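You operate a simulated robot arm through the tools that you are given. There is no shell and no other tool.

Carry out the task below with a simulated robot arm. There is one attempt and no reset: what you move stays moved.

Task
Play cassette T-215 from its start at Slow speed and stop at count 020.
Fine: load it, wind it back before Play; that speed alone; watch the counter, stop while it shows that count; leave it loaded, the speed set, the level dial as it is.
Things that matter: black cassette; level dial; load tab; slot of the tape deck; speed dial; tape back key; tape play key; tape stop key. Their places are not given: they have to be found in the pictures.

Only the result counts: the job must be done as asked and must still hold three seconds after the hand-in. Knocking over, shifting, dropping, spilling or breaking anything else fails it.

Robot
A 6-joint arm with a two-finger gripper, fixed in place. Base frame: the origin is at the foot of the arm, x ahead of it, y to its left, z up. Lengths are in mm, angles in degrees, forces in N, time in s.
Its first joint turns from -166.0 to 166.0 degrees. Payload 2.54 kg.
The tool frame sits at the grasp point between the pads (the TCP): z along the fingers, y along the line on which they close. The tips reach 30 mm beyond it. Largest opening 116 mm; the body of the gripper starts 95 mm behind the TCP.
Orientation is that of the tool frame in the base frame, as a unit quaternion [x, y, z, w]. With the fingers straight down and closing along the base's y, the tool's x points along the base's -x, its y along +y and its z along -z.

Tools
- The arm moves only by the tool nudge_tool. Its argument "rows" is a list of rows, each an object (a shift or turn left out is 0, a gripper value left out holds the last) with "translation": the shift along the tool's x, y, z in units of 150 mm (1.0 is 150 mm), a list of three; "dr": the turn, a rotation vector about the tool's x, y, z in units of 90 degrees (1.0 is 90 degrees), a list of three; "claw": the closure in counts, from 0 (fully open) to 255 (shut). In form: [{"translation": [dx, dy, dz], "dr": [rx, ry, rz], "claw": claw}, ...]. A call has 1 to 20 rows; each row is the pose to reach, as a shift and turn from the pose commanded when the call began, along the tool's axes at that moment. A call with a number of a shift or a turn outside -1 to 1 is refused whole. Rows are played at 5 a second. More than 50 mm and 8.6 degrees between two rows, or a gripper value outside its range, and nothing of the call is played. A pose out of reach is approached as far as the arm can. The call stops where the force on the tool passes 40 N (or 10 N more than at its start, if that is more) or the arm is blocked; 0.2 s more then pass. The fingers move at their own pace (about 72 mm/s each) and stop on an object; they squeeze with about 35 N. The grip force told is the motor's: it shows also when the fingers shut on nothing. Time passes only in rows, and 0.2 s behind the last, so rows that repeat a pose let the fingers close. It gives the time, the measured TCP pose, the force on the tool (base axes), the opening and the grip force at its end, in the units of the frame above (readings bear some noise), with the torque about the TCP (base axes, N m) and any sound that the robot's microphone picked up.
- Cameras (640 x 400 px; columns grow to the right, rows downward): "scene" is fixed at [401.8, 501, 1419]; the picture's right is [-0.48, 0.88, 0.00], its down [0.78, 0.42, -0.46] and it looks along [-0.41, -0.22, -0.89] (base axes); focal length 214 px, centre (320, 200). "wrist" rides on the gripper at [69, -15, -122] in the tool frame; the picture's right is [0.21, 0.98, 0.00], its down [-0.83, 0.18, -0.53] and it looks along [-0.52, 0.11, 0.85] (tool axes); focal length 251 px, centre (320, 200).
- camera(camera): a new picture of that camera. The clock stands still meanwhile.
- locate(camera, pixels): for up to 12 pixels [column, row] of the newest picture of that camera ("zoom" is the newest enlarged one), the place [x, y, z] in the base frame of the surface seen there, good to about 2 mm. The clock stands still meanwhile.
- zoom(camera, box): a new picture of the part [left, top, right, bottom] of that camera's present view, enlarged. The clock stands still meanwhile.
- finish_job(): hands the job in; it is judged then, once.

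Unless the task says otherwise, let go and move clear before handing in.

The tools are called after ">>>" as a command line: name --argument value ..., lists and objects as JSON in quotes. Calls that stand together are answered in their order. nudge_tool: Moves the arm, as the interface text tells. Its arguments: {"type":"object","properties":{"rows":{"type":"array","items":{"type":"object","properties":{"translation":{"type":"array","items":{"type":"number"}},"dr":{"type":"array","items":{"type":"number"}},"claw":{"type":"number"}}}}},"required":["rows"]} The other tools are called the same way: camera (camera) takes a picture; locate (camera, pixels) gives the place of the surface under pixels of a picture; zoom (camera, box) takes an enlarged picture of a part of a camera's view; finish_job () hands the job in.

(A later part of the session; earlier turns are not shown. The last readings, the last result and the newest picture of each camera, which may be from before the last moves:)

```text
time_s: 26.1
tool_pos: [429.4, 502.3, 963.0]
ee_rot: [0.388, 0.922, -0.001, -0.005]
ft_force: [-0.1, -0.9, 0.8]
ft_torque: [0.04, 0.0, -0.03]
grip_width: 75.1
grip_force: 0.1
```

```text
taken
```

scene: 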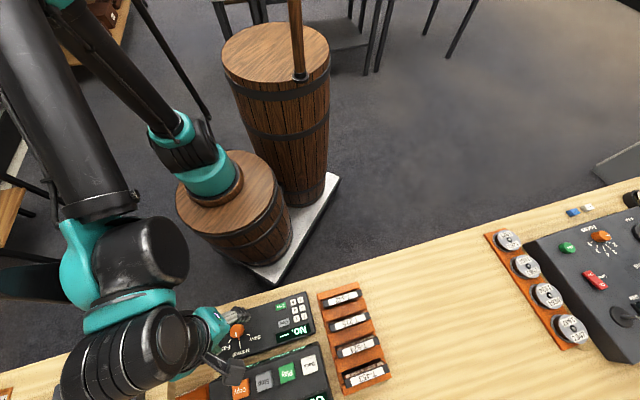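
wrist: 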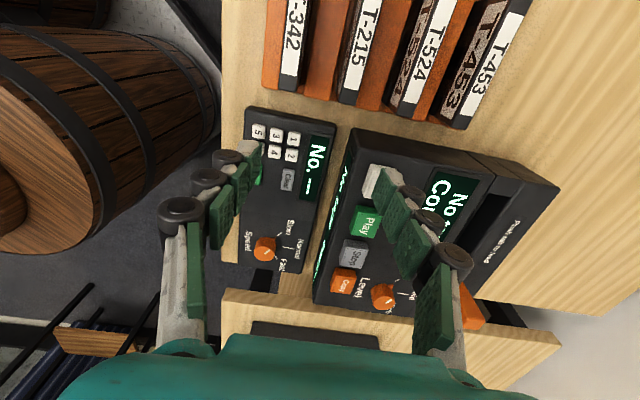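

T-215 is the second cassette at wrist pixel (362,45). I'll centre over its spine and take out the slight tilt.

>>> nudge_tool --rows '[{"translation": [0.26, 0.05, 0], "dr": [-0.0036, -0.0053, 0]}, {"translation": [0.529, 0.107, 0], "dr": [-0.0036, -0.0053, 0]}, {"translation": [0.529, 0.107, 0], "dr": [-0.0036, -0.0053, 0]}]'

>>> camera --camera "wrist"

>>> zoom --camera "wrist" --box '[240, 90, 400, 210]'

```text
time_s: 26.9
tool_pos: [385.0, 570.6, 963.1]
ee_rot: [0.387, 0.922, 0.0, 0.001]
ft_force: [1.1, -0.8, 0.8]
ft_torque: [-0.02, 0.0, 0.01]
grip_width: 75.0
grip_force: 0.1
```

```text
taken
```

wrist: 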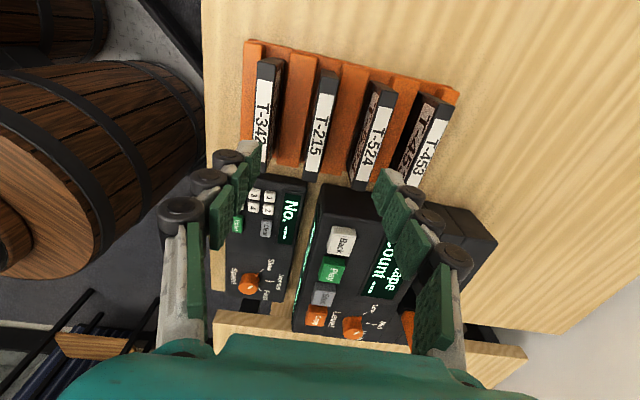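

```text
3.33 times, centred on (320, 150) of wrist
```

zoom: 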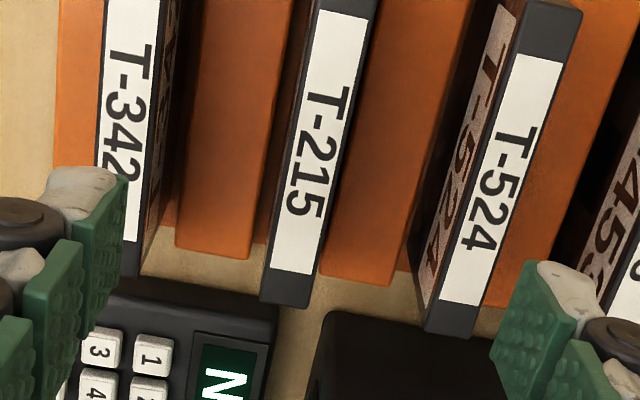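

T-215 is between the fingers at wrist pixel (320,125). I'll measure its spine and its neighbours from here.

>>> zoom --camera "wrist" --box '[230, 50, 400, 200]'

>>> locate --camera "zoom" --pixels '[[335, 55], [380, 60], [285, 325], [325, 330], [310, 200], [352, 200], [190, 170], [500, 200], [420, 345], [460, 355], [155, 300], [255, 250]]'

```text
2.67 times, centred on (315, 125) of wrist
```

zoom: 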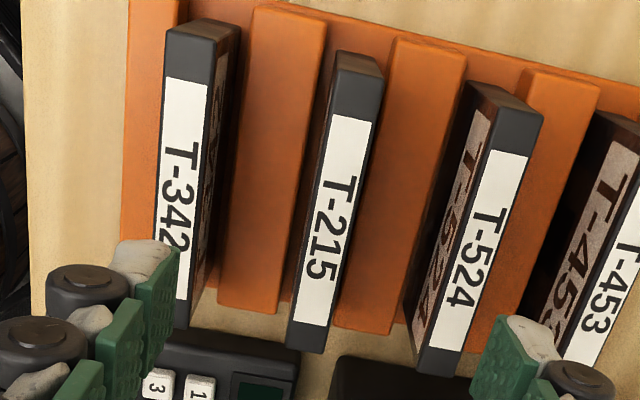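

```text
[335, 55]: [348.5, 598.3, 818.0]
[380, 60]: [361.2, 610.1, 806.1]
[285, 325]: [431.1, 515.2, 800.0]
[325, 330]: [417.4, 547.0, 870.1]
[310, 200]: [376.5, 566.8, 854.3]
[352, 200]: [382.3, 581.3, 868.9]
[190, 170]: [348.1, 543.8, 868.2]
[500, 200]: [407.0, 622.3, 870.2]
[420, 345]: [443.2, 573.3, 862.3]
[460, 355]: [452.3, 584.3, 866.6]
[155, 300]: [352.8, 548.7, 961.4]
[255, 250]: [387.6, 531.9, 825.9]
```

>>> locate --camera "zoom" --pixels '[[334, 78], [378, 88], [292, 340], [322, 345], [318, 180], [362, 180], [305, 260], [343, 260], [205, 200], [450, 250], [490, 250], [180, 300]]'

```text
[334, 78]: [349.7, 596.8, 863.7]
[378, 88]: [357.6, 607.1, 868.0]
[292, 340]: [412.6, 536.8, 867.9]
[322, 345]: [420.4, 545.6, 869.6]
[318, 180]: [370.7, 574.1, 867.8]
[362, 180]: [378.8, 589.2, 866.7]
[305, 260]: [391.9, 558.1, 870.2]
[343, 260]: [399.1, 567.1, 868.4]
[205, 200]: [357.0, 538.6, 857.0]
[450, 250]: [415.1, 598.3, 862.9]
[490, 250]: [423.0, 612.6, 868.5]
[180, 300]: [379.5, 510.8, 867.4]
```

T-215's spine centre is about (385,571) and its neighbours clear it by about 35 mm on each side. I'll narrow the opening to about 36 mm, lower to TCP z≈874 and grip.

>>> nudge_tool --rows '[{"translation": [0, 0.006, 0], "claw": 177}, {"translation": [0, 0.006, 0.1], "claw": 177}, {"translation": [0, 0.006, 0.25], "claw": 177}, {"translation": [0, 0.006, 0.4], "claw": 177}, {"translation": [0, 0.006, 0.5], "claw": 177}, {"translation": [0, 0.006, 0.594], "claw": 177}, {"translation": [0, 0.006, 0.594], "claw": 177}]'

>>> camera --camera "wrist"

```text
time_s: 28.5
tool_pos: [388.5, 569.9, 873.5]
ee_rot: [0.387, 0.922, 0.0, 0.0]
ft_force: [0.0, -0.5, 0.2]
ft_torque: [0.03, 0.01, -0.01]
grip_width: 35.6
grip_force: 0.1
```

```text
taken
```

wrist: 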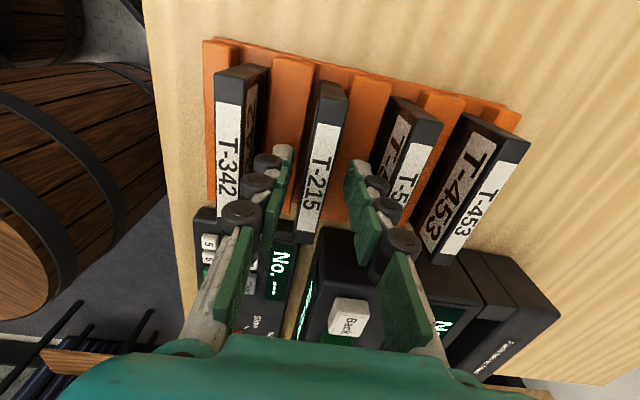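

T-215 stands centred between the fingers at about (318,165). I'll close on it.

>>> nudge_tool --rows '[{"claw": 210}, {"claw": 240}, {"claw": 240}, {"claw": 240}, {"claw": 240}]'

>>> nudge_tool --rows '[{"translation": [0, 0, -0.08]}, {"translation": [0, 0, -0.2]}, {"translation": [0, 0, -0.35]}, {"translation": [0, 0, -0.5]}, {"translation": [0, 0, -0.7]}, {"translation": [0, 0, -0.8]}, {"translation": [0, 0, -0.8]}]'

>>> camera --camera "wrist"

>>> camera --camera "scene"

```text
time_s: 29.7
tool_pos: [387.6, 570.5, 874.2]
ee_rot: [0.388, 0.922, 0.0, 0.0]
ft_force: [-0.5, 0.4, 0.2]
ft_torque: [-0.01, -0.02, 0.0]
grip_width: 13.9
grip_force: 34.6
```

```text
time_s: 31.3
tool_pos: [388.8, 572.2, 996.3]
ee_rot: [0.388, 0.922, -0.001, 0.0]
ft_force: [0.2, -0.3, -0.1]
ft_torque: [0.0, 0.0, -0.02]
grip_width: 13.9
grip_force: 35.0
```

```text
taken
```

wrist: 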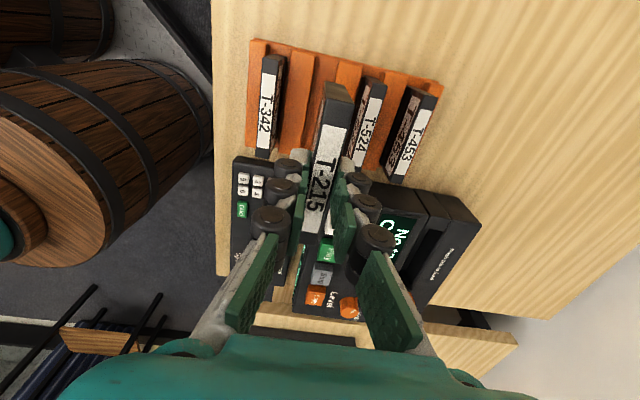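

```text
taken
```

scene: 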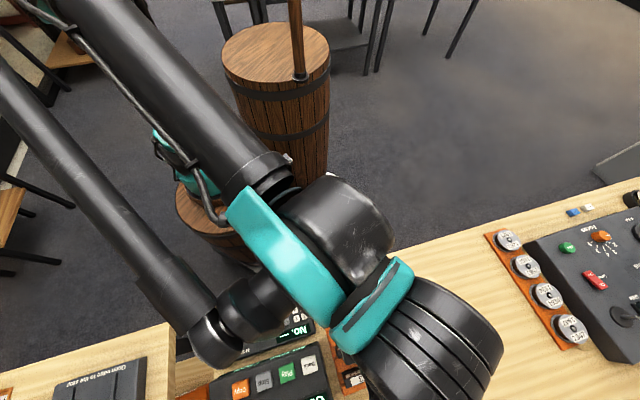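

T-215 is lifted and held, 13.9 mm thick. I'll measure how it sits in the grip.

>>> zoom --camera "wrist" --box '[280, 70, 380, 250]'

>>> locate --camera "zoom" --pixels '[[325, 35], [345, 30], [375, 42], [325, 65], [370, 72], [320, 120], [355, 120], [270, 350], [305, 360], [340, 60], [330, 28], [372, 35]]'

```text
2.22 times, centred on (330, 160) of wrist
```

zoom: 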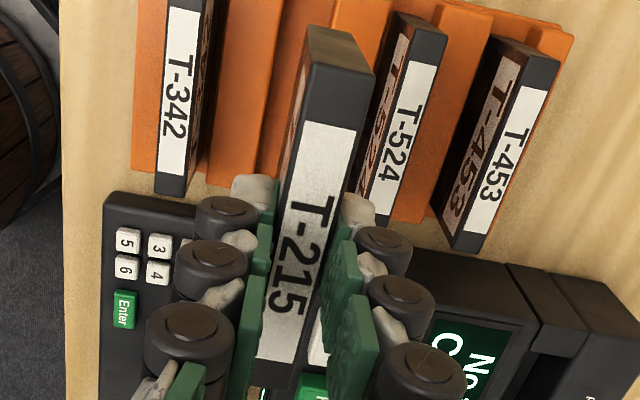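

```text
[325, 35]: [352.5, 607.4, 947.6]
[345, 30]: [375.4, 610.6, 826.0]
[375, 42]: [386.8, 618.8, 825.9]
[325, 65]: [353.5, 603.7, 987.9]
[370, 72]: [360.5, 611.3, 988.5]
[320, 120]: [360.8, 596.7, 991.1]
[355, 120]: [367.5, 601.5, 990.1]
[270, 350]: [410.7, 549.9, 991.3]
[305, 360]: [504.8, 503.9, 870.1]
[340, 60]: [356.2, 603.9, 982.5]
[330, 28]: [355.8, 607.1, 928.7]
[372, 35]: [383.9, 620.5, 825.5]
```

The cassette is held centred; it is about 65 mm tall, with its bottom about 70 mm below the TCP. I'll raise it and carry it to the near side of the slot so I can remeasure the slot before inserting.

>>> nudge_tool --rows '[{"translation": [0, 0, -0.25]}, {"translation": [-0.2, 0.16, -0.25]}, {"translation": [-0.4, 0.32, -0.25]}, {"translation": [-0.6, 0.5, -0.25]}, {"translation": [-0.8, 0.66, -0.25]}, {"translation": [-0.97, 0.81, -0.25]}, {"translation": [-0.97, 0.81, -0.25]}]'

>>> camera --camera "wrist"

>>> zoom --camera "wrist" --box '[320, 90, 440, 250]'

```text
time_s: 32.9
tool_pos: [576.8, 552.4, 1031.8]
ee_rot: [0.388, 0.922, 0.0, 0.001]
ft_force: [-0.1, -0.6, 0.6]
ft_torque: [0.0, -0.01, 0.01]
grip_width: 14.0
grip_force: 35.6
```

```text
taken
```

wrist: 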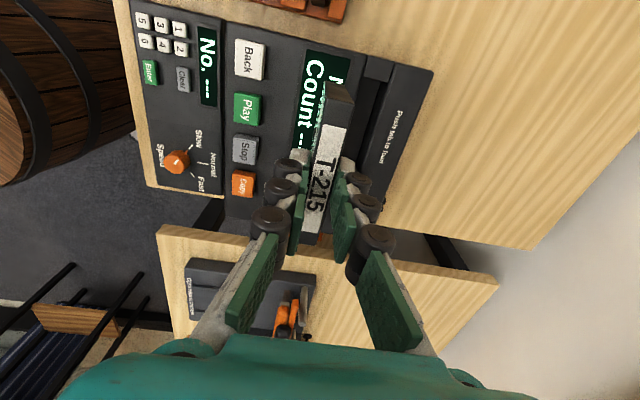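

```text
2.50 times, centred on (380, 170) of wrist
```

zoom: 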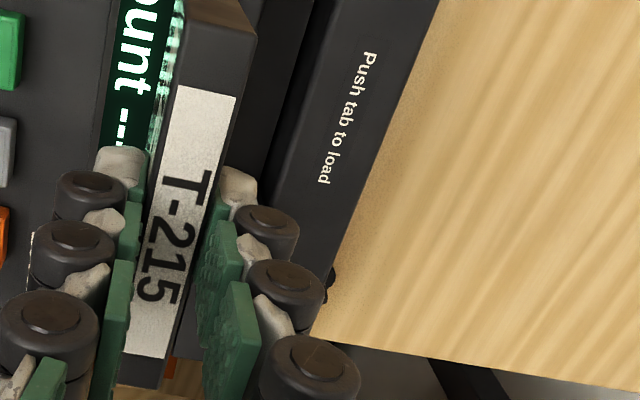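

From here the slot's far part is visible at (370,95). I'll zoom in and measure its -u end and both edges.

>>> zoom --camera "wrist" --box '[335, 50, 435, 150]'

>>> locate --camera "zoom" --pixels '[[190, 50], [150, 110], [180, 125], [210, 120], [130, 130], [150, 130], [225, 125], [240, 125], [140, 200], [170, 220], [190, 200], [210, 200]]'

```text
4.00 times, centred on (385, 100) of wrist
```

zoom: 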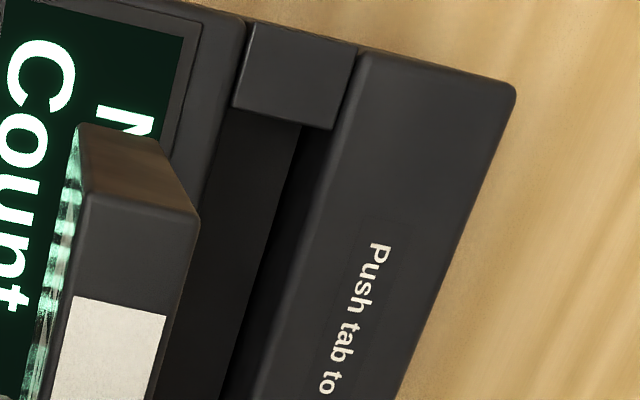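

```text
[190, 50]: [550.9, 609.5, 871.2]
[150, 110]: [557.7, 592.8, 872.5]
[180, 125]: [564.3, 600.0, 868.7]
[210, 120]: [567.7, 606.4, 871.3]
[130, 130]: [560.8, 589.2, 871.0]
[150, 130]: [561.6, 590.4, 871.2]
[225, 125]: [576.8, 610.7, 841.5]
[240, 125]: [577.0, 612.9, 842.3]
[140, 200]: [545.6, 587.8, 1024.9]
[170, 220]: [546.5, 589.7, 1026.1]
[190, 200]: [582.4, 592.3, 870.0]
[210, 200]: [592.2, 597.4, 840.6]
```

>>> locate --camera "zoom" --pixels '[[237, 102], [280, 112], [325, 124], [228, 118], [300, 122], [255, 130], [290, 135], [300, 150], [325, 160], [250, 280], [262, 280], [290, 280]]'

>>> locate --camera "zoom" --pixels '[[205, 190], [212, 170], [200, 240], [225, 280], [340, 130], [335, 150], [300, 270], [310, 200], [245, 40], [355, 60], [240, 340], [265, 350]]'

```text
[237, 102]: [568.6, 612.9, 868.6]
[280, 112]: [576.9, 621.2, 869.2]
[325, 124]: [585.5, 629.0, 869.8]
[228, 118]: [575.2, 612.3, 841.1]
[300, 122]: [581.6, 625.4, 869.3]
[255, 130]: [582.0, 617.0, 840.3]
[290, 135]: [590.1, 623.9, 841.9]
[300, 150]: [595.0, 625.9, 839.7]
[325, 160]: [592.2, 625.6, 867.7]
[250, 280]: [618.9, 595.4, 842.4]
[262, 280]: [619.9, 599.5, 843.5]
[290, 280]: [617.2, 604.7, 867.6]
```

```text
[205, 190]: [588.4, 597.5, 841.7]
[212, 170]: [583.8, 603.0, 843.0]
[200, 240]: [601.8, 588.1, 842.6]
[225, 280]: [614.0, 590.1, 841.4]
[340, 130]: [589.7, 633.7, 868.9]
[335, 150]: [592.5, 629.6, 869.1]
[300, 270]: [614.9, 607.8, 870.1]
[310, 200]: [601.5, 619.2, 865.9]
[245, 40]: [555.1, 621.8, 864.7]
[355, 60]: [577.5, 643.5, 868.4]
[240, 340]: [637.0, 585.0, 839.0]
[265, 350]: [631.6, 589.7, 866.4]
```

In deck coordinates the slot spans u≈-38 to 65 and v≈835 to 863, so its centre is at u≈13.5, v≈849. I'll move the cassette over the centre and lower it to just above the deck for a check.

>>> nudge_tool --rows '[{"translation": [-0.015, 0.17, 0]}, {"translation": [-0.029, 0.337, 0]}, {"translation": [-0.029, 0.337, 0.2]}, {"translation": [-0.029, 0.337, 0.4]}, {"translation": [-0.029, 0.337, 0.53]}, {"translation": [-0.029, 0.337, 0.53]}]'

>>> camera --camera "wrist"

>>> zoom --camera "wrist" --box '[270, 70, 410, 250]'

>>> camera --camera "scene"

```text
time_s: 34.3
tool_pos: [614.0, 584.1, 953.3]
ee_rot: [0.388, 0.922, 0.0, 0.001]
ft_force: [0.6, 0.7, 0.1]
ft_torque: [-0.01, -0.04, -0.03]
grip_width: 13.8
grip_force: 35.5
```

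```text
taken
```

wrist: 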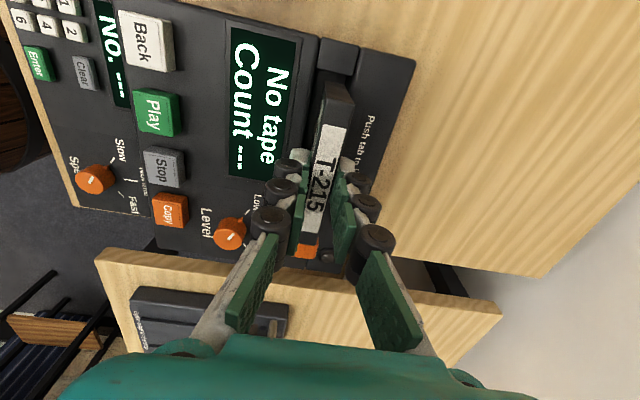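

```text
2.22 times, centred on (340, 160) of wrist
```

zoom: 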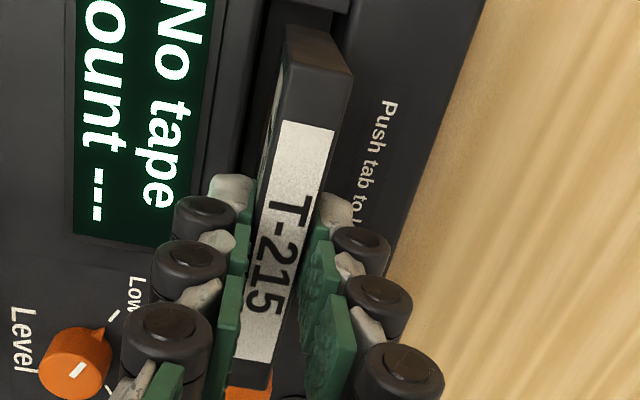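

```text
taken
```

scene: 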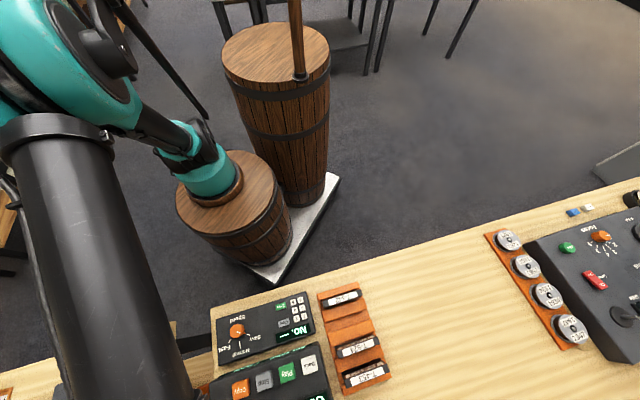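

The cassette hangs right over the slot. I'll check its lower edge against the slot's walls.

>>> zoom --camera "wrist" --box '[300, 40, 380, 120]'

>>> locate --camera "zoom" --pixels '[[220, 185], [300, 205], [270, 190], [225, 205], [300, 225], [240, 150], [330, 190], [190, 150], [380, 200], [175, 200], [200, 110], [300, 130]]'

```text
5.00 times, centred on (340, 80) of wrist
```

zoom: 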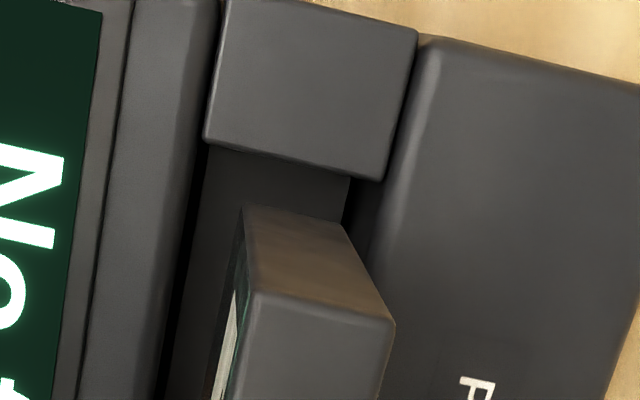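

```text
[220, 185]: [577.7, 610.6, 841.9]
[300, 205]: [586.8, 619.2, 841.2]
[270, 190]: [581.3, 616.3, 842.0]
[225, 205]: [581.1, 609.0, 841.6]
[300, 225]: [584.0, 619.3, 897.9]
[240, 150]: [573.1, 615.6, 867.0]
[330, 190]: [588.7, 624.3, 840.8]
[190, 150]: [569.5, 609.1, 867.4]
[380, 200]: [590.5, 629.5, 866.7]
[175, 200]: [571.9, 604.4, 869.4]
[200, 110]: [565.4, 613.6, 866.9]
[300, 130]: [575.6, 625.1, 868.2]
```

There is about 4.6 mm of clearance at the -u end and the cassette is well centred across the slot. I'll lower it until it meets the floor.

>>> nudge_tool --rows '[{"translation": [0, 0, 0.06]}, {"translation": [0, 0, 0.12]}, {"translation": [0, 0, 0.18]}, {"translation": [0, 0, 0.22]}, {"translation": [0, 0, 0.24]}, {"translation": [0, 0, 0.255]}, {"translation": [0, 0, 0.255]}]'

>>> zoom --camera "wrist" --box '[270, 50, 410, 250]'

```text
time_s: 35.9
tool_pos: [615.5, 584.5, 914.2]
ee_rot: [0.387, 0.922, 0.0, 0.001]
ft_force: [-0.4, -0.1, -0.3]
ft_torque: [0.0, 0.02, 0.02]
grip_width: 13.9
grip_force: 34.9
```

```text
2.00 times, centred on (340, 150) of wrist
```

zoom: 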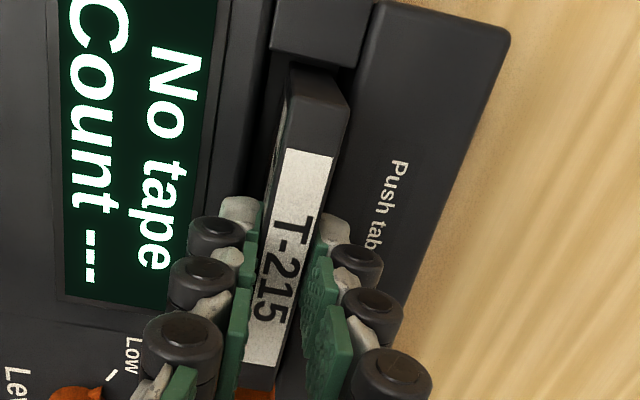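

There is no contact yet at TCP z=914. I'll creep down further.

>>> nudge_tool --rows '[{"translation": [0, 0, 0.007]}, {"translation": [0, 0, 0.014]}, {"translation": [0, 0, 0.014]}]'

>>> nudge_tool --rows '[{"translation": [0, 0, 0.007]}, {"translation": [0, 0, 0.012]}, {"translation": [0, 0, 0.012]}]'

```text
time_s: 36.7
tool_pos: [615.1, 584.6, 913.6]
ee_rot: [0.388, 0.922, 0.0, 0.0]
ft_force: [-0.4, 0.7, -0.9]
ft_torque: [0.0, 0.0, -0.03]
grip_width: 13.7
grip_force: 35.0
```

```text
time_s: 37.5
tool_pos: [616.5, 583.6, 910.2]
ee_rot: [0.388, 0.922, -0.001, 0.0]
ft_force: [-0.3, -0.1, -0.3]
ft_torque: [0.01, 0.01, 0.0]
grip_width: 13.6
grip_force: 35.3
```

>>> nudge_tool --rows '[{"translation": [0, 0, 0.008]}, {"translation": [0, 0, 0.015]}, {"translation": [0, 0, 0.015]}]'

>>> zoom --camera "wrist" --box '[300, 60, 380, 140]'

>>> locate --camera "zoom" --pixels '[[300, 100], [300, 120], [280, 200], [300, 250], [250, 180], [350, 190], [310, 140], [280, 110], [330, 110], [220, 110], [400, 120], [240, 60]]'

```text
time_s: 38.3
tool_pos: [616.2, 583.9, 909.0]
ee_rot: [0.387, 0.922, -0.001, 0.0]
ft_force: [-0.1, -0.6, 0.3]
ft_torque: [-0.01, 0.01, 0.0]
grip_width: 13.8
grip_force: 34.6
```

```text
5.00 times, centred on (340, 100) of wrist
```

zoom: 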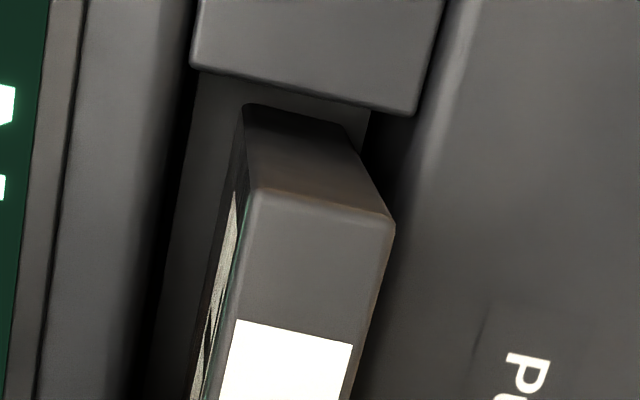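

```text
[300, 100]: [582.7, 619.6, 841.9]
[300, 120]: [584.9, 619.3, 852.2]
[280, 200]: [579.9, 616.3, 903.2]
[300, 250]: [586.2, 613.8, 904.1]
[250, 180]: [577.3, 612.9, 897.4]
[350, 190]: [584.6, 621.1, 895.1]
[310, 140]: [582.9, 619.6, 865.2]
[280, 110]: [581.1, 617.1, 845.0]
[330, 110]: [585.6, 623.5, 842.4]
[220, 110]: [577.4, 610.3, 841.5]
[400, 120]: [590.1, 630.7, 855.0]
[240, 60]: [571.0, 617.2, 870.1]
```

The cassette's bottom edge is at z≈843, almost on the floor. I'll creep down a little more to feel it.

>>> nudge_tool --rows '[{"translation": [0, 0, 0.006]}, {"translation": [0, 0, 0.012]}, {"translation": [0, 0, 0.018]}, {"translation": [0, 0, 0.018]}]'

```text
time_s: 39.3
tool_pos: [614.6, 584.3, 905.8]
ee_rot: [0.388, 0.922, -0.001, 0.001]
ft_force: [0.5, 0.1, 1.7]
ft_torque: [0.02, 0.04, -0.03]
grip_width: 14.2
grip_force: 34.9
```

>>> nudge_tool --rows '[{"translation": [0, 0, 0.006]}, {"translation": [0, 0, 0.01]}, {"translation": [0, 0, 0.01]}]'

```text
time_s: 40.1
tool_pos: [615.5, 583.3, 904.7]
ee_rot: [0.388, 0.922, 0.0, 0.001]
ft_force: [-0.8, 0.2, 1.6]
ft_torque: [0.06, 0.01, -0.01]
grip_width: 14.0
grip_force: 34.6
```

>>> zoom --camera "wrist" --box '[300, 60, 380, 140]'

>>> locate --camera "zoom" --pixels '[[280, 90], [300, 100], [300, 115], [280, 215], [300, 250], [330, 280], [330, 250], [330, 110], [220, 110], [400, 120], [240, 60]]'

```text
5.00 times, centred on (340, 100) of wrist
```

zoom: 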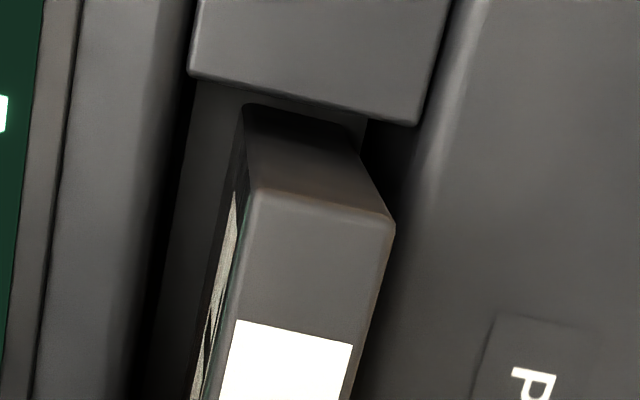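

```text
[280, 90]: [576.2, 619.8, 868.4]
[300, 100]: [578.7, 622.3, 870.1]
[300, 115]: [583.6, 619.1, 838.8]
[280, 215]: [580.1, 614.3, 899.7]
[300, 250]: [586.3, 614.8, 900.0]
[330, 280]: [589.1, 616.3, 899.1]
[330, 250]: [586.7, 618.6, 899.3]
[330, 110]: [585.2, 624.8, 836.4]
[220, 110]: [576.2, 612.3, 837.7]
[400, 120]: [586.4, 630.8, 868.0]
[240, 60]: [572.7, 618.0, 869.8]
```

The slot floor has moved from z≈842 to z≈838 under the cassette with only about 1.7 N, so it is a sprung carriage that the tab should push down. I'll ease back up 4 mm, let go and rise clear.

>>> nudge_tool --rows '[{"translation": [0, 0, -0.014]}, {"translation": [0, 0, -0.022]}, {"translation": [0, 0, -0.022], "claw": 220}, {"translation": [0, 0, -0.022], "claw": 200}, {"translation": [0, 0, -0.022], "claw": 170}, {"translation": [0, 0, -0.022], "claw": 170}]'

>>> camera --camera "wrist"

```text
time_s: 41.5
tool_pos: [615.3, 584.5, 907.6]
ee_rot: [0.388, 0.922, -0.001, 0.001]
ft_force: [-0.7, -0.2, 0.0]
ft_torque: [0.01, 0.04, 0.0]
grip_width: 38.8
grip_force: 0.0
```

```text
taken
```

wrist: 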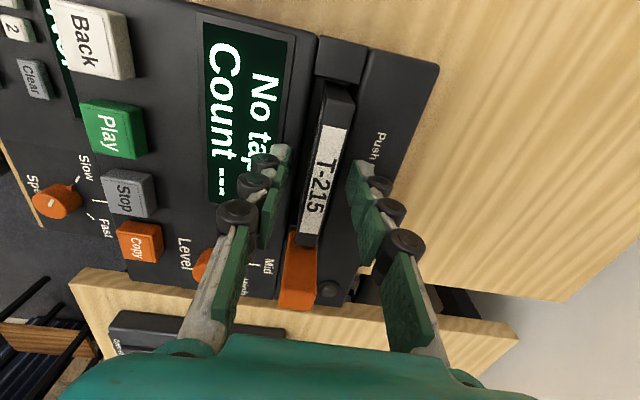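

T-215 stands upright in the slot at pixel (325,165) and the fingers are open around it. I'll rise straight up, then look again.

>>> nudge_tool --rows '[{"translation": [0, 0, -0.1]}, {"translation": [0, 0, -0.25]}, {"translation": [0, 0, -0.45]}, {"translation": [0, 0, -0.6]}, {"translation": [0, 0, -0.6]}]'

>>> nudge_tool --rows '[{"translation": [-0.2, -0.005, 0], "claw": 255}, {"translation": [-0.437, -0.01, 0], "claw": 255}, {"translation": [-0.437, -0.01, 0], "claw": 255}]'

>>> camera --camera "wrist"

>>> zoom --camera "wrist" --box '[250, 60, 410, 260]'

```text
time_s: 42.7
tool_pos: [615.3, 583.1, 999.0]
ee_rot: [0.387, 0.922, 0.0, 0.001]
ft_force: [-0.6, -0.8, 0.4]
ft_torque: [0.02, -0.01, 0.02]
grip_width: 38.7
grip_force: 0.1
```

```text
time_s: 43.5
tool_pos: [660.0, 535.3, 998.2]
ee_rot: [0.388, 0.922, 0.0, 0.0]
ft_force: [-0.8, 0.6, -0.4]
ft_torque: [-0.01, 0.01, 0.0]
grip_width: 0.1
grip_force: 28.9
```

```text
taken
```

wrist: 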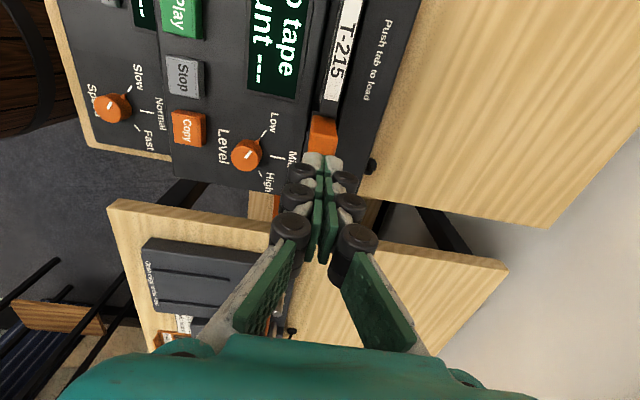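

```text
2.00 times, centred on (330, 160) of wrist
```

zoom: 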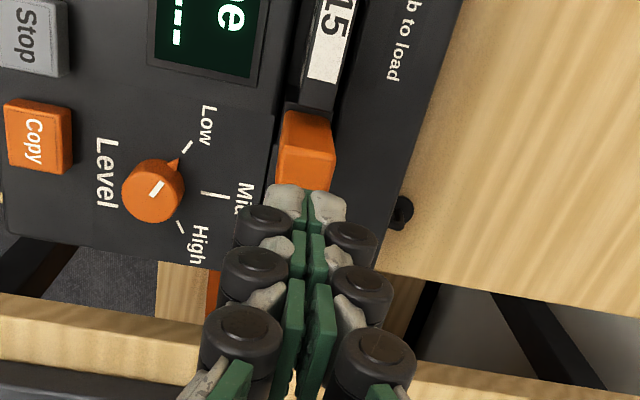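

The closed tips are just beyond the tab at zoom (305,150). I'll measure the tab's top face before pressing it.

>>> locate --camera "zoom" --pixels '[[290, 115], [325, 118], [282, 150], [305, 150], [332, 155], [280, 178], [300, 180], [325, 180], [320, 90], [305, 200], [350, 20], [305, 130]]'

```text
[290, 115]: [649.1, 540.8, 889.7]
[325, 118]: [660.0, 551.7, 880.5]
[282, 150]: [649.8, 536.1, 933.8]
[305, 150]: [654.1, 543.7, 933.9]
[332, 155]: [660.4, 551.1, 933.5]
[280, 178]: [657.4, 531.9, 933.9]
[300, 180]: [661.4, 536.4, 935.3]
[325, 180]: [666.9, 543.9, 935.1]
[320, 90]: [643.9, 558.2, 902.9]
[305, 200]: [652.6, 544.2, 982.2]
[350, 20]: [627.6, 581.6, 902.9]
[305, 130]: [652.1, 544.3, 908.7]
```

The tab's top face is centred at u≈75.5, v≈848, z≈934. I'll centre the closed tips on it and press down slowly.

>>> nudge_tool --rows '[{"translation": [0.012, 0.012, 0.1]}, {"translation": [0.012, 0.012, 0.2]}, {"translation": [0.012, 0.012, 0.24]}, {"translation": [0.012, 0.012, 0.27]}, {"translation": [0.012, 0.012, 0.3]}, {"translation": [0.012, 0.012, 0.3]}]'

>>> zoom --camera "wrist" --box '[250, 20, 410, 220]'

```text
time_s: 44.9
tool_pos: [659.8, 540.1, 954.1]
ee_rot: [0.387, 0.922, 0.0, 0.001]
ft_force: [-0.5, -0.3, -0.3]
ft_torque: [0.02, 0.02, -0.01]
grip_width: 5.9
grip_force: 28.6
```

```text
2.00 times, centred on (330, 120) of wrist
```

zoom: 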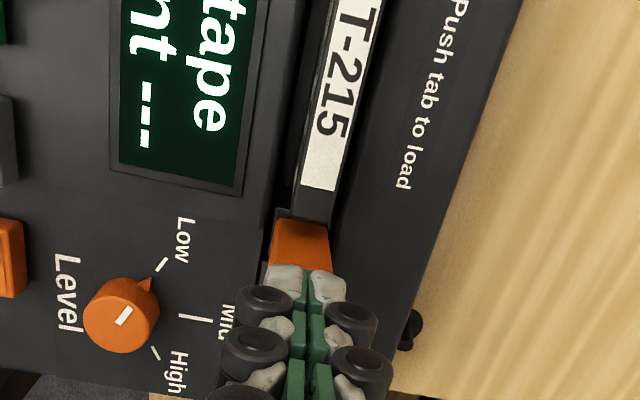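

The grip reads 5.9 mm where it was shut before, with no force on the tool. I'll check where the tab's top and the cassette are now.

>>> locate --camera "zoom" --pixels '[[285, 225], [320, 230], [300, 240], [275, 255], [300, 258], [325, 260], [320, 190], [330, 100], [290, 275], [325, 285], [308, 270], [300, 222]]'

>>> zoom --camera "wrist" --box '[280, 110, 360, 190]'

```text
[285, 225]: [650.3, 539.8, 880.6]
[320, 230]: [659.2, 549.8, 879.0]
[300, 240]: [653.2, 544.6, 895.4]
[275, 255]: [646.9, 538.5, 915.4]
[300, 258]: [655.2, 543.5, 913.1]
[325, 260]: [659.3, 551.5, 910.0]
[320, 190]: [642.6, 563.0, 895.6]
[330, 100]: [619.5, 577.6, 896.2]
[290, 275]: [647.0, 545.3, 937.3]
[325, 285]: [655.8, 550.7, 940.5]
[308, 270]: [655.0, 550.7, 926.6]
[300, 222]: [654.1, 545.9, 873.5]
```

```text
5.00 times, centred on (320, 150) of wrist
```

zoom: 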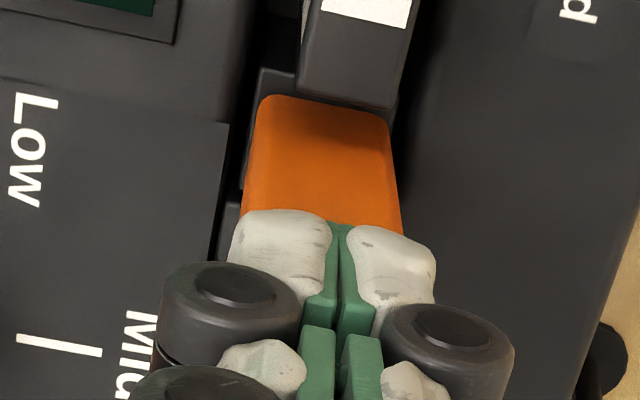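

The cassette's top has dropped from z≈903 to z≈896 with the tab, so pressing down works. I'll keep pressing until it stops or latches.

>>> nudge_tool --rows '[{"translation": [0, 0, 0.02]}, {"translation": [0, 0, 0.04]}, {"translation": [0, 0, 0.06]}, {"translation": [0, 0, 0.08]}, {"translation": [0, 0, 0.1]}, {"translation": [0, 0, 0.1]}]'

>>> camera --camera "wrist"

```text
time_s: 46.3
tool_pos: [661.2, 537.8, 936.6]
ee_rot: [0.388, 0.922, 0.0, 0.001]
ft_force: [-0.2, -0.2, 0.7]
ft_torque: [-0.02, 0.02, 0.01]
grip_width: 0.0
grip_force: 29.1
```

```text
taken
```

wrist: 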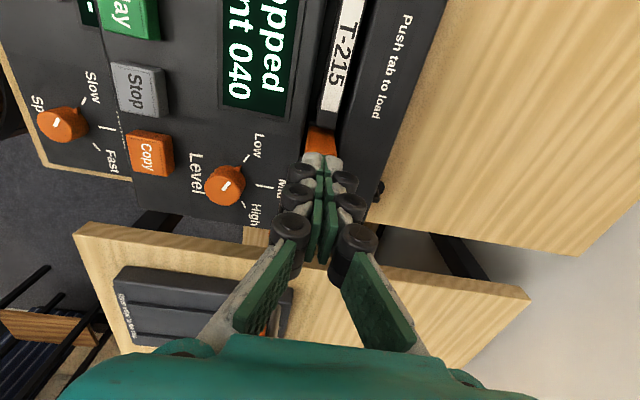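

The display now reads "…opped / …nt 040", so the tape is loaded and stands at count 040. I'll rise off the tab and confirm that it stays loaded.

>>> nudge_tool --rows '[{"translation": [0, 0, -0.15]}, {"translation": [0, 0, -0.35]}, {"translation": [0, 0, -0.5]}, {"translation": [0.2, -0.15, -0.5]}, {"translation": [0.4, -0.3, -0.5]}, {"translation": [0.4, -0.3, -0.5]}]'

>>> camera --camera "wrist"

>>> camera --camera "scene"

```text
time_s: 47.7
tool_pos: [585.1, 551.2, 1012.2]
ee_rot: [0.388, 0.922, 0.0, 0.001]
ft_force: [-0.3, -0.3, 1.1]
ft_torque: [-0.02, -0.01, -0.01]
grip_width: 0.1
grip_force: 27.7
```

```text
taken
```

wrist: 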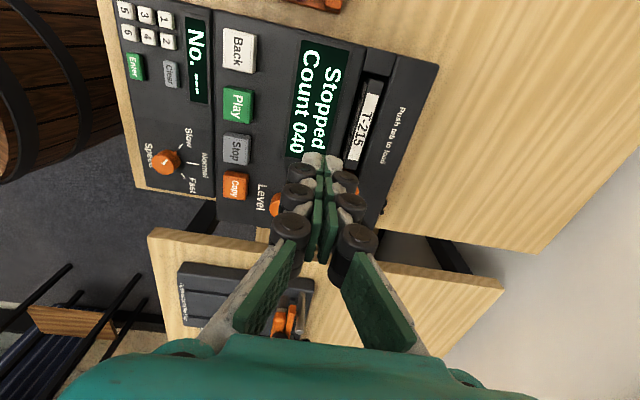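

```text
taken
```

scene: 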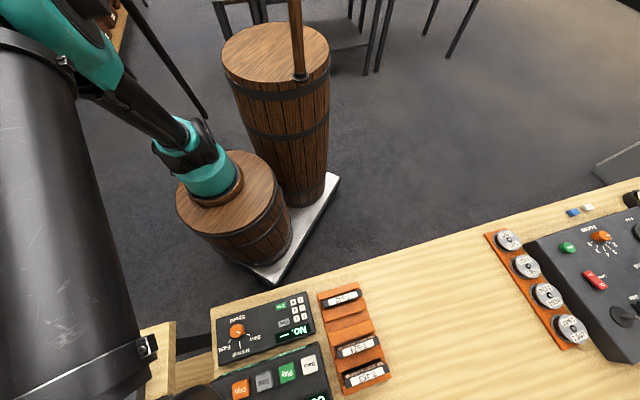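

The deck shows "Stopped / Count 040" with T-215 sunk in the slot. Now I'll measure the keys' tops.

>>> zoom --camera "wrist" --box '[200, 20, 370, 210]'

>>> locate --camera "wrist" --pixels '[[239, 52], [238, 105], [236, 150], [235, 186], [229, 52], [252, 52], [225, 105], [250, 107], [224, 148], [250, 152], [238, 35], [238, 72]]'

```text
2.11 times, centred on (285, 115) of wrist
```

zoom: 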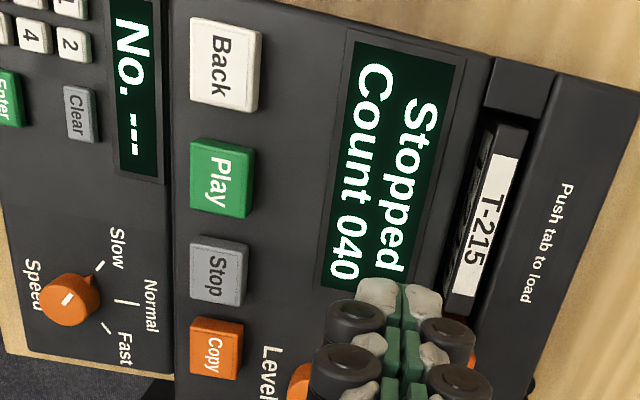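

```text
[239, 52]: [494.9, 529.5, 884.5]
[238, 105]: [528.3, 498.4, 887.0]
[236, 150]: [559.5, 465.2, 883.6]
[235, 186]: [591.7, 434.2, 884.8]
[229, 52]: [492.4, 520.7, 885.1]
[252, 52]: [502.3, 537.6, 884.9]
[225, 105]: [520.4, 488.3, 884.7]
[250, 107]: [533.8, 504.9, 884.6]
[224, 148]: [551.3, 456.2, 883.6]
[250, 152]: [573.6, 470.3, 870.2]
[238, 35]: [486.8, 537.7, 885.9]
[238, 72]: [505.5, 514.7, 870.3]
```

>>> locate --camera "zoom" --pixels '[[196, 22], [252, 35], [194, 96], [246, 104], [196, 145], [246, 155], [194, 205], [240, 212], [196, 243], [240, 248], [194, 297], [236, 300]]'

```text
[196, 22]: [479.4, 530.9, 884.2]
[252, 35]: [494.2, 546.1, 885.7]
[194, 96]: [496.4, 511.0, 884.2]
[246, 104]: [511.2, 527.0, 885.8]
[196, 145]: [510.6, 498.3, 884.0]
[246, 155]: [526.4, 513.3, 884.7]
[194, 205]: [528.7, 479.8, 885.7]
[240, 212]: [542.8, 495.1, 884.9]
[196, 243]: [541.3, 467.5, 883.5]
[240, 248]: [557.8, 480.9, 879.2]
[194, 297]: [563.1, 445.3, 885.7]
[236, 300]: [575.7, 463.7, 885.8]
```

The key centres are Back (495.3, 528.8), Play (527.1, 496.6) and Stop (559.5, 464.4), with tops at z≈885. I'll move the closed tips above Back.

>>> nudge_tool --rows '[{"translation": [0.15, -0.27, 0]}, {"translation": [0.313, -0.532, 0]}, {"translation": [0.313, -0.532, 0.25]}, {"translation": [0.313, -0.532, 0.5]}, {"translation": [0.313, -0.532, 0.58]}, {"translation": [0.313, -0.532, 0.58]}]'

>>> camera --camera "wrist"

```text
time_s: 49.1
tool_pos: [495.0, 529.5, 925.2]
ee_rot: [0.387, 0.922, -0.001, 0.001]
ft_force: [0.0, 0.1, 0.4]
ft_torque: [0.0, 0.03, 0.02]
grip_width: 0.1
grip_force: 28.5
```

```text
taken
```

wrist: 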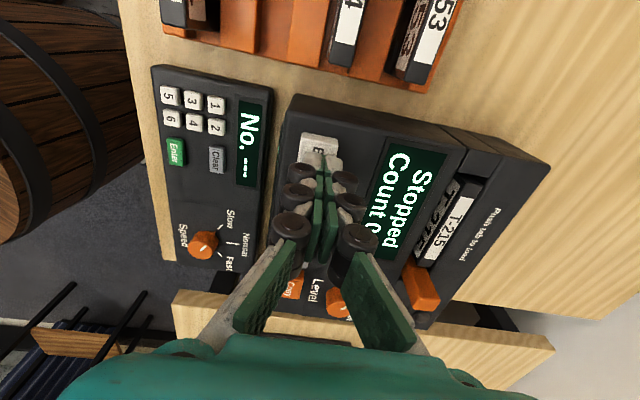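

The tips are above Back at (318,150). I'll press it down a few millimetres and come back up.

>>> nudge_tool --rows '[{"translation": [0, 0, 0.05]}, {"translation": [0, 0, 0.075]}, {"translation": [0, 0, 0.09]}, {"translation": [0, 0, 0.09]}]'

>>> zoom --camera "wrist" --box '[280, 100, 480, 260]'

```text
time_s: 50.1
tool_pos: [496.2, 527.8, 912.7]
ee_rot: [0.387, 0.922, 0.0, 0.002]
ft_force: [0.1, 0.0, -0.1]
ft_torque: [-0.03, 0.02, 0.02]
grip_width: 0.2
grip_force: 28.7
```

```text
2.50 times, centred on (380, 180) of wrist
```

zoom: 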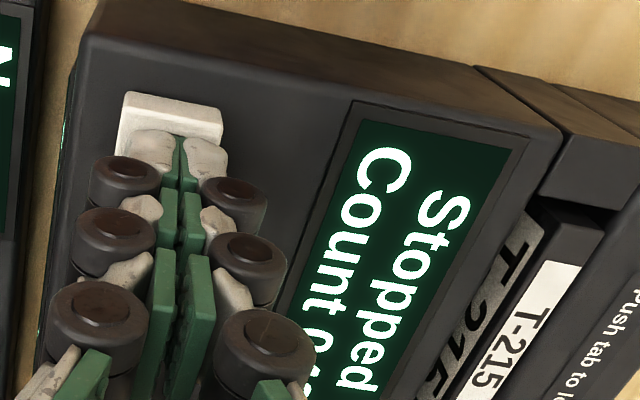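

There is no contact yet. I'll press further in small steps.

>>> nudge_tool --rows '[{"translation": [0, 0, 0.013]}, {"translation": [0, 0, 0.027]}, {"translation": [0, 0, 0.027]}]'

>>> zoom --camera "wrist" --box '[280, 100, 480, 260]'

```text
time_s: 50.9
tool_pos: [496.0, 526.6, 909.7]
ee_rot: [0.388, 0.922, 0.0, 0.002]
ft_force: [-0.3, -0.7, 1.6]
ft_torque: [-0.01, 0.01, 0.02]
grip_width: 6.0
grip_force: 28.9
```

```text
2.50 times, centred on (380, 180) of wrist
```

zoom: 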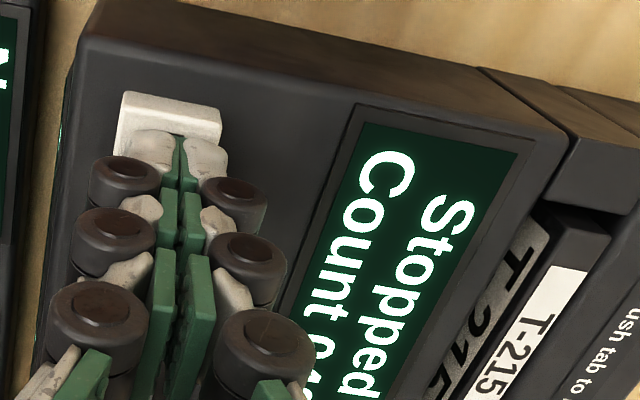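

Contact is starting, with a force of 1.6 N. I'll press a little more.

>>> nudge_tool --rows '[{"translation": [0, 0, 0.013]}, {"translation": [0, 0, 0.02]}, {"translation": [0, 0, 0.02]}]'

>>> zoom --camera "wrist" --box '[280, 100, 480, 260]'

```text
time_s: 51.7
tool_pos: [496.5, 528.0, 905.7]
ee_rot: [0.387, 0.922, 0.0, 0.0]
ft_force: [-1.8, 1.0, 8.3]
ft_torque: [0.04, 0.04, 0.01]
grip_width: 6.2
grip_force: 28.3
heard: click
```

```text
2.50 times, centred on (380, 180) of wrist
```

zoom: 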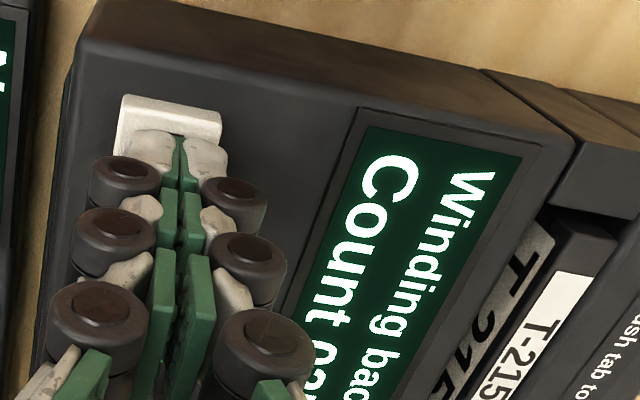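

It clicked and the deck now shows "Winding back". I'll lift and move above Play while it winds.

>>> nudge_tool --rows '[{"translation": [0, 0, -0.08]}, {"translation": [0, 0, -0.133]}, {"translation": [-0.15, 0, -0.133]}, {"translation": [-0.301, 0, -0.133]}, {"translation": [-0.301, 0, -0.133]}]'

>>> camera --camera "wrist"

>>> zoom --camera "wrist" --box '[280, 80, 460, 250]'

```text
time_s: 52.9
tool_pos: [527.3, 495.3, 926.0]
ee_rot: [0.387, 0.922, 0.0, 0.0]
ft_force: [-0.4, -0.9, -0.4]
ft_torque: [0.02, -0.04, 0.01]
grip_width: 0.0
grip_force: 28.1
```

```text
taken
```

wrist: 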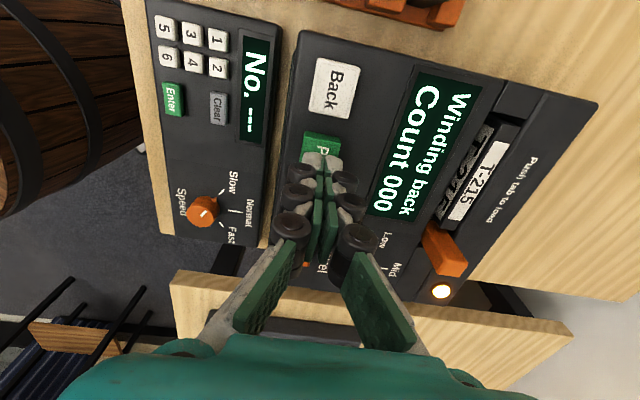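

```text
2.35 times, centred on (370, 165) of wrist
```

zoom: 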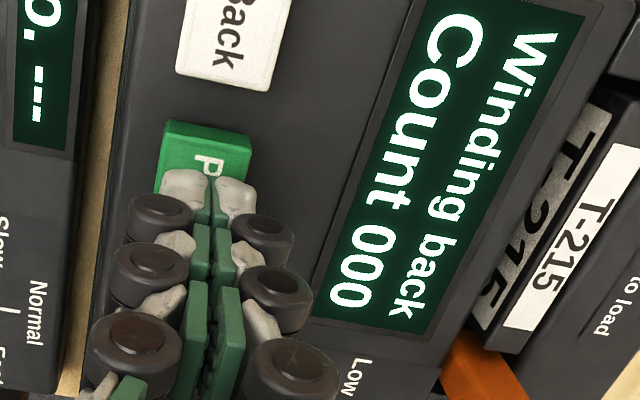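

The counter already shows 000 but the deck still says "Winding back" with the lamp lit at (440,291). I'll wait for it to finish.

>>> nudge_tool --rows '[{}, {}, {}, {}, {}]'

>>> zoom --camera "wrist" --box '[280, 80, 480, 300]'

```text
time_s: 54.1
tool_pos: [527.6, 495.5, 926.9]
ee_rot: [0.388, 0.922, 0.0, 0.0]
ft_force: [-0.4, -0.3, 0.5]
ft_torque: [-0.03, 0.04, -0.01]
grip_width: 0.2
grip_force: 28.7
```

```text
1.82 times, centred on (380, 190) of wrist
```

zoom: 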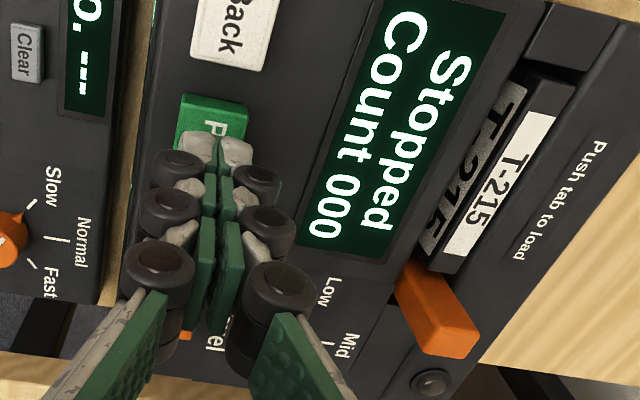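

The deck shows "Stopped / Count 000". I'll press Play, lift and slide over above Stop in one call.

>>> nudge_tool --rows '[{"translation": [0, 0, 0.08]}, {"translation": [0, 0, 0.12]}, {"translation": [0, 0, 0.14]}, {"translation": [0, 0, 0.145]}, {"translation": [0, 0, 0.08]}, {"translation": [0, 0, 0.0]}, {"translation": [-0.15, 0, 0]}, {"translation": [-0.302, 0, 0]}, {"translation": [-0.302, 0, 0]}]'

>>> camera --camera "wrist"

```text
time_s: 56.1
tool_pos: [562.1, 462.5, 925.6]
ee_rot: [0.388, 0.922, 0.0, 0.001]
ft_force: [0.3, -0.1, -0.3]
ft_torque: [0.01, 0.01, 0.03]
grip_width: 0.1
grip_force: 28.9
heard: click
```

```text
taken
```

wrist: 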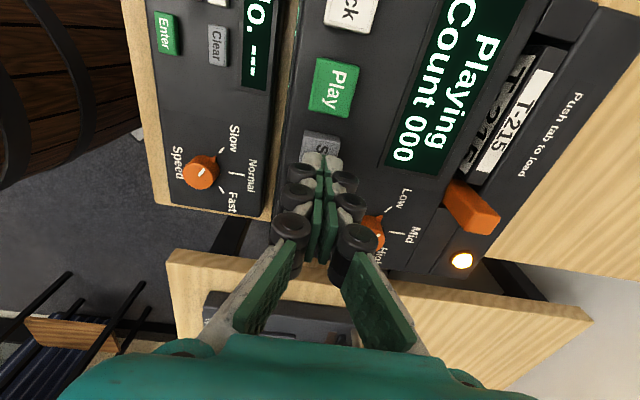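

It is playing at count 000 and the tips are above Stop at (320,150). I'll wait a little to find the counting rate.

>>> nudge_tool --rows '[{}, {}, {}, {}, {}, {}, {}, {}, {}]'

>>> zoom --camera "wrist" --box '[380, 0, 520, 280]'

```text
time_s: 58.1
tool_pos: [560.5, 462.2, 927.1]
ee_rot: [0.388, 0.922, 0.0, 0.001]
ft_force: [-0.5, -0.7, 0.8]
ft_torque: [0.04, 0.02, -0.02]
grip_width: 0.0
grip_force: 28.4
```

```text
1.43 times, centred on (450, 140) of wrist
```

zoom: 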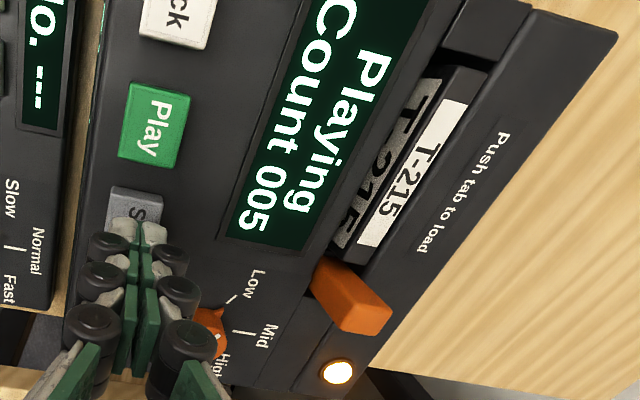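

The counter read 005 at t=58.1. I'll lower the tips close to Stop while watching the rate.

>>> nudge_tool --rows '[{"translation": [0.0, 0.008, 0.05]}, {"translation": [0.0, 0.008, 0.09]}, {"translation": [0.0, 0.008, 0.09]}, {"translation": [0.0, 0.008, 0.09]}]'

>>> zoom --camera "wrist" --box '[380, 0, 520, 280]'

```text
time_s: 59.1
tool_pos: [560.6, 464.6, 912.9]
ee_rot: [0.388, 0.922, 0.0, 0.0]
ft_force: [0.1, 0.1, 0.1]
ft_torque: [0.03, 0.02, 0.02]
grip_width: 0.0
grip_force: 28.6
```

```text
1.43 times, centred on (450, 140) of wrist
```

zoom: 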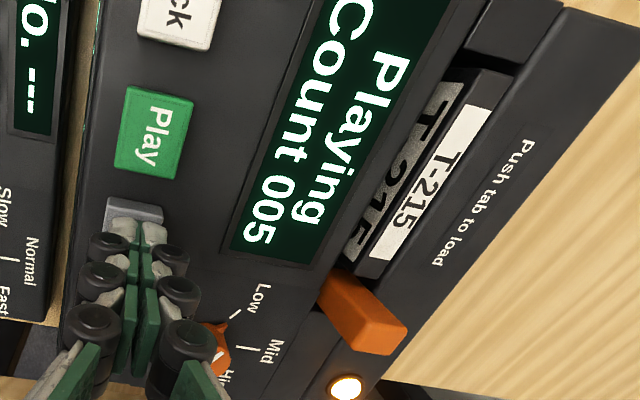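

The counter still reads 005 at t=59.1, so it seems to move in steps of 5. I'll keep watching at short intervals.

>>> nudge_tool --rows '[{}, {}]'

>>> zoom --camera "wrist" --box '[380, 0, 520, 280]'

```text
time_s: 59.7
tool_pos: [561.8, 463.3, 912.6]
ee_rot: [0.388, 0.922, 0.0, 0.001]
ft_force: [-0.7, 1.0, -0.3]
ft_torque: [0.0, -0.02, 0.02]
grip_width: 0.0
grip_force: 28.8
```

```text
1.43 times, centred on (450, 140) of wrist
```

zoom: 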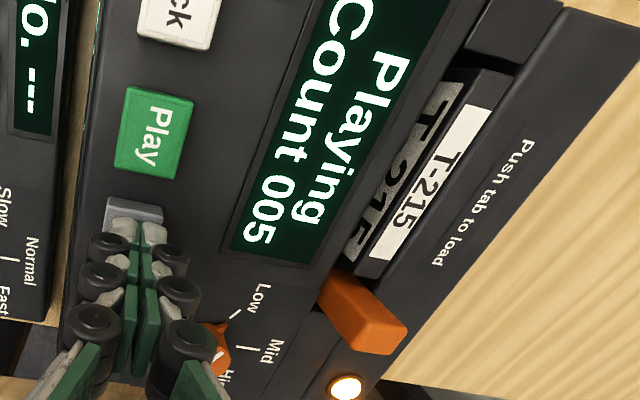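

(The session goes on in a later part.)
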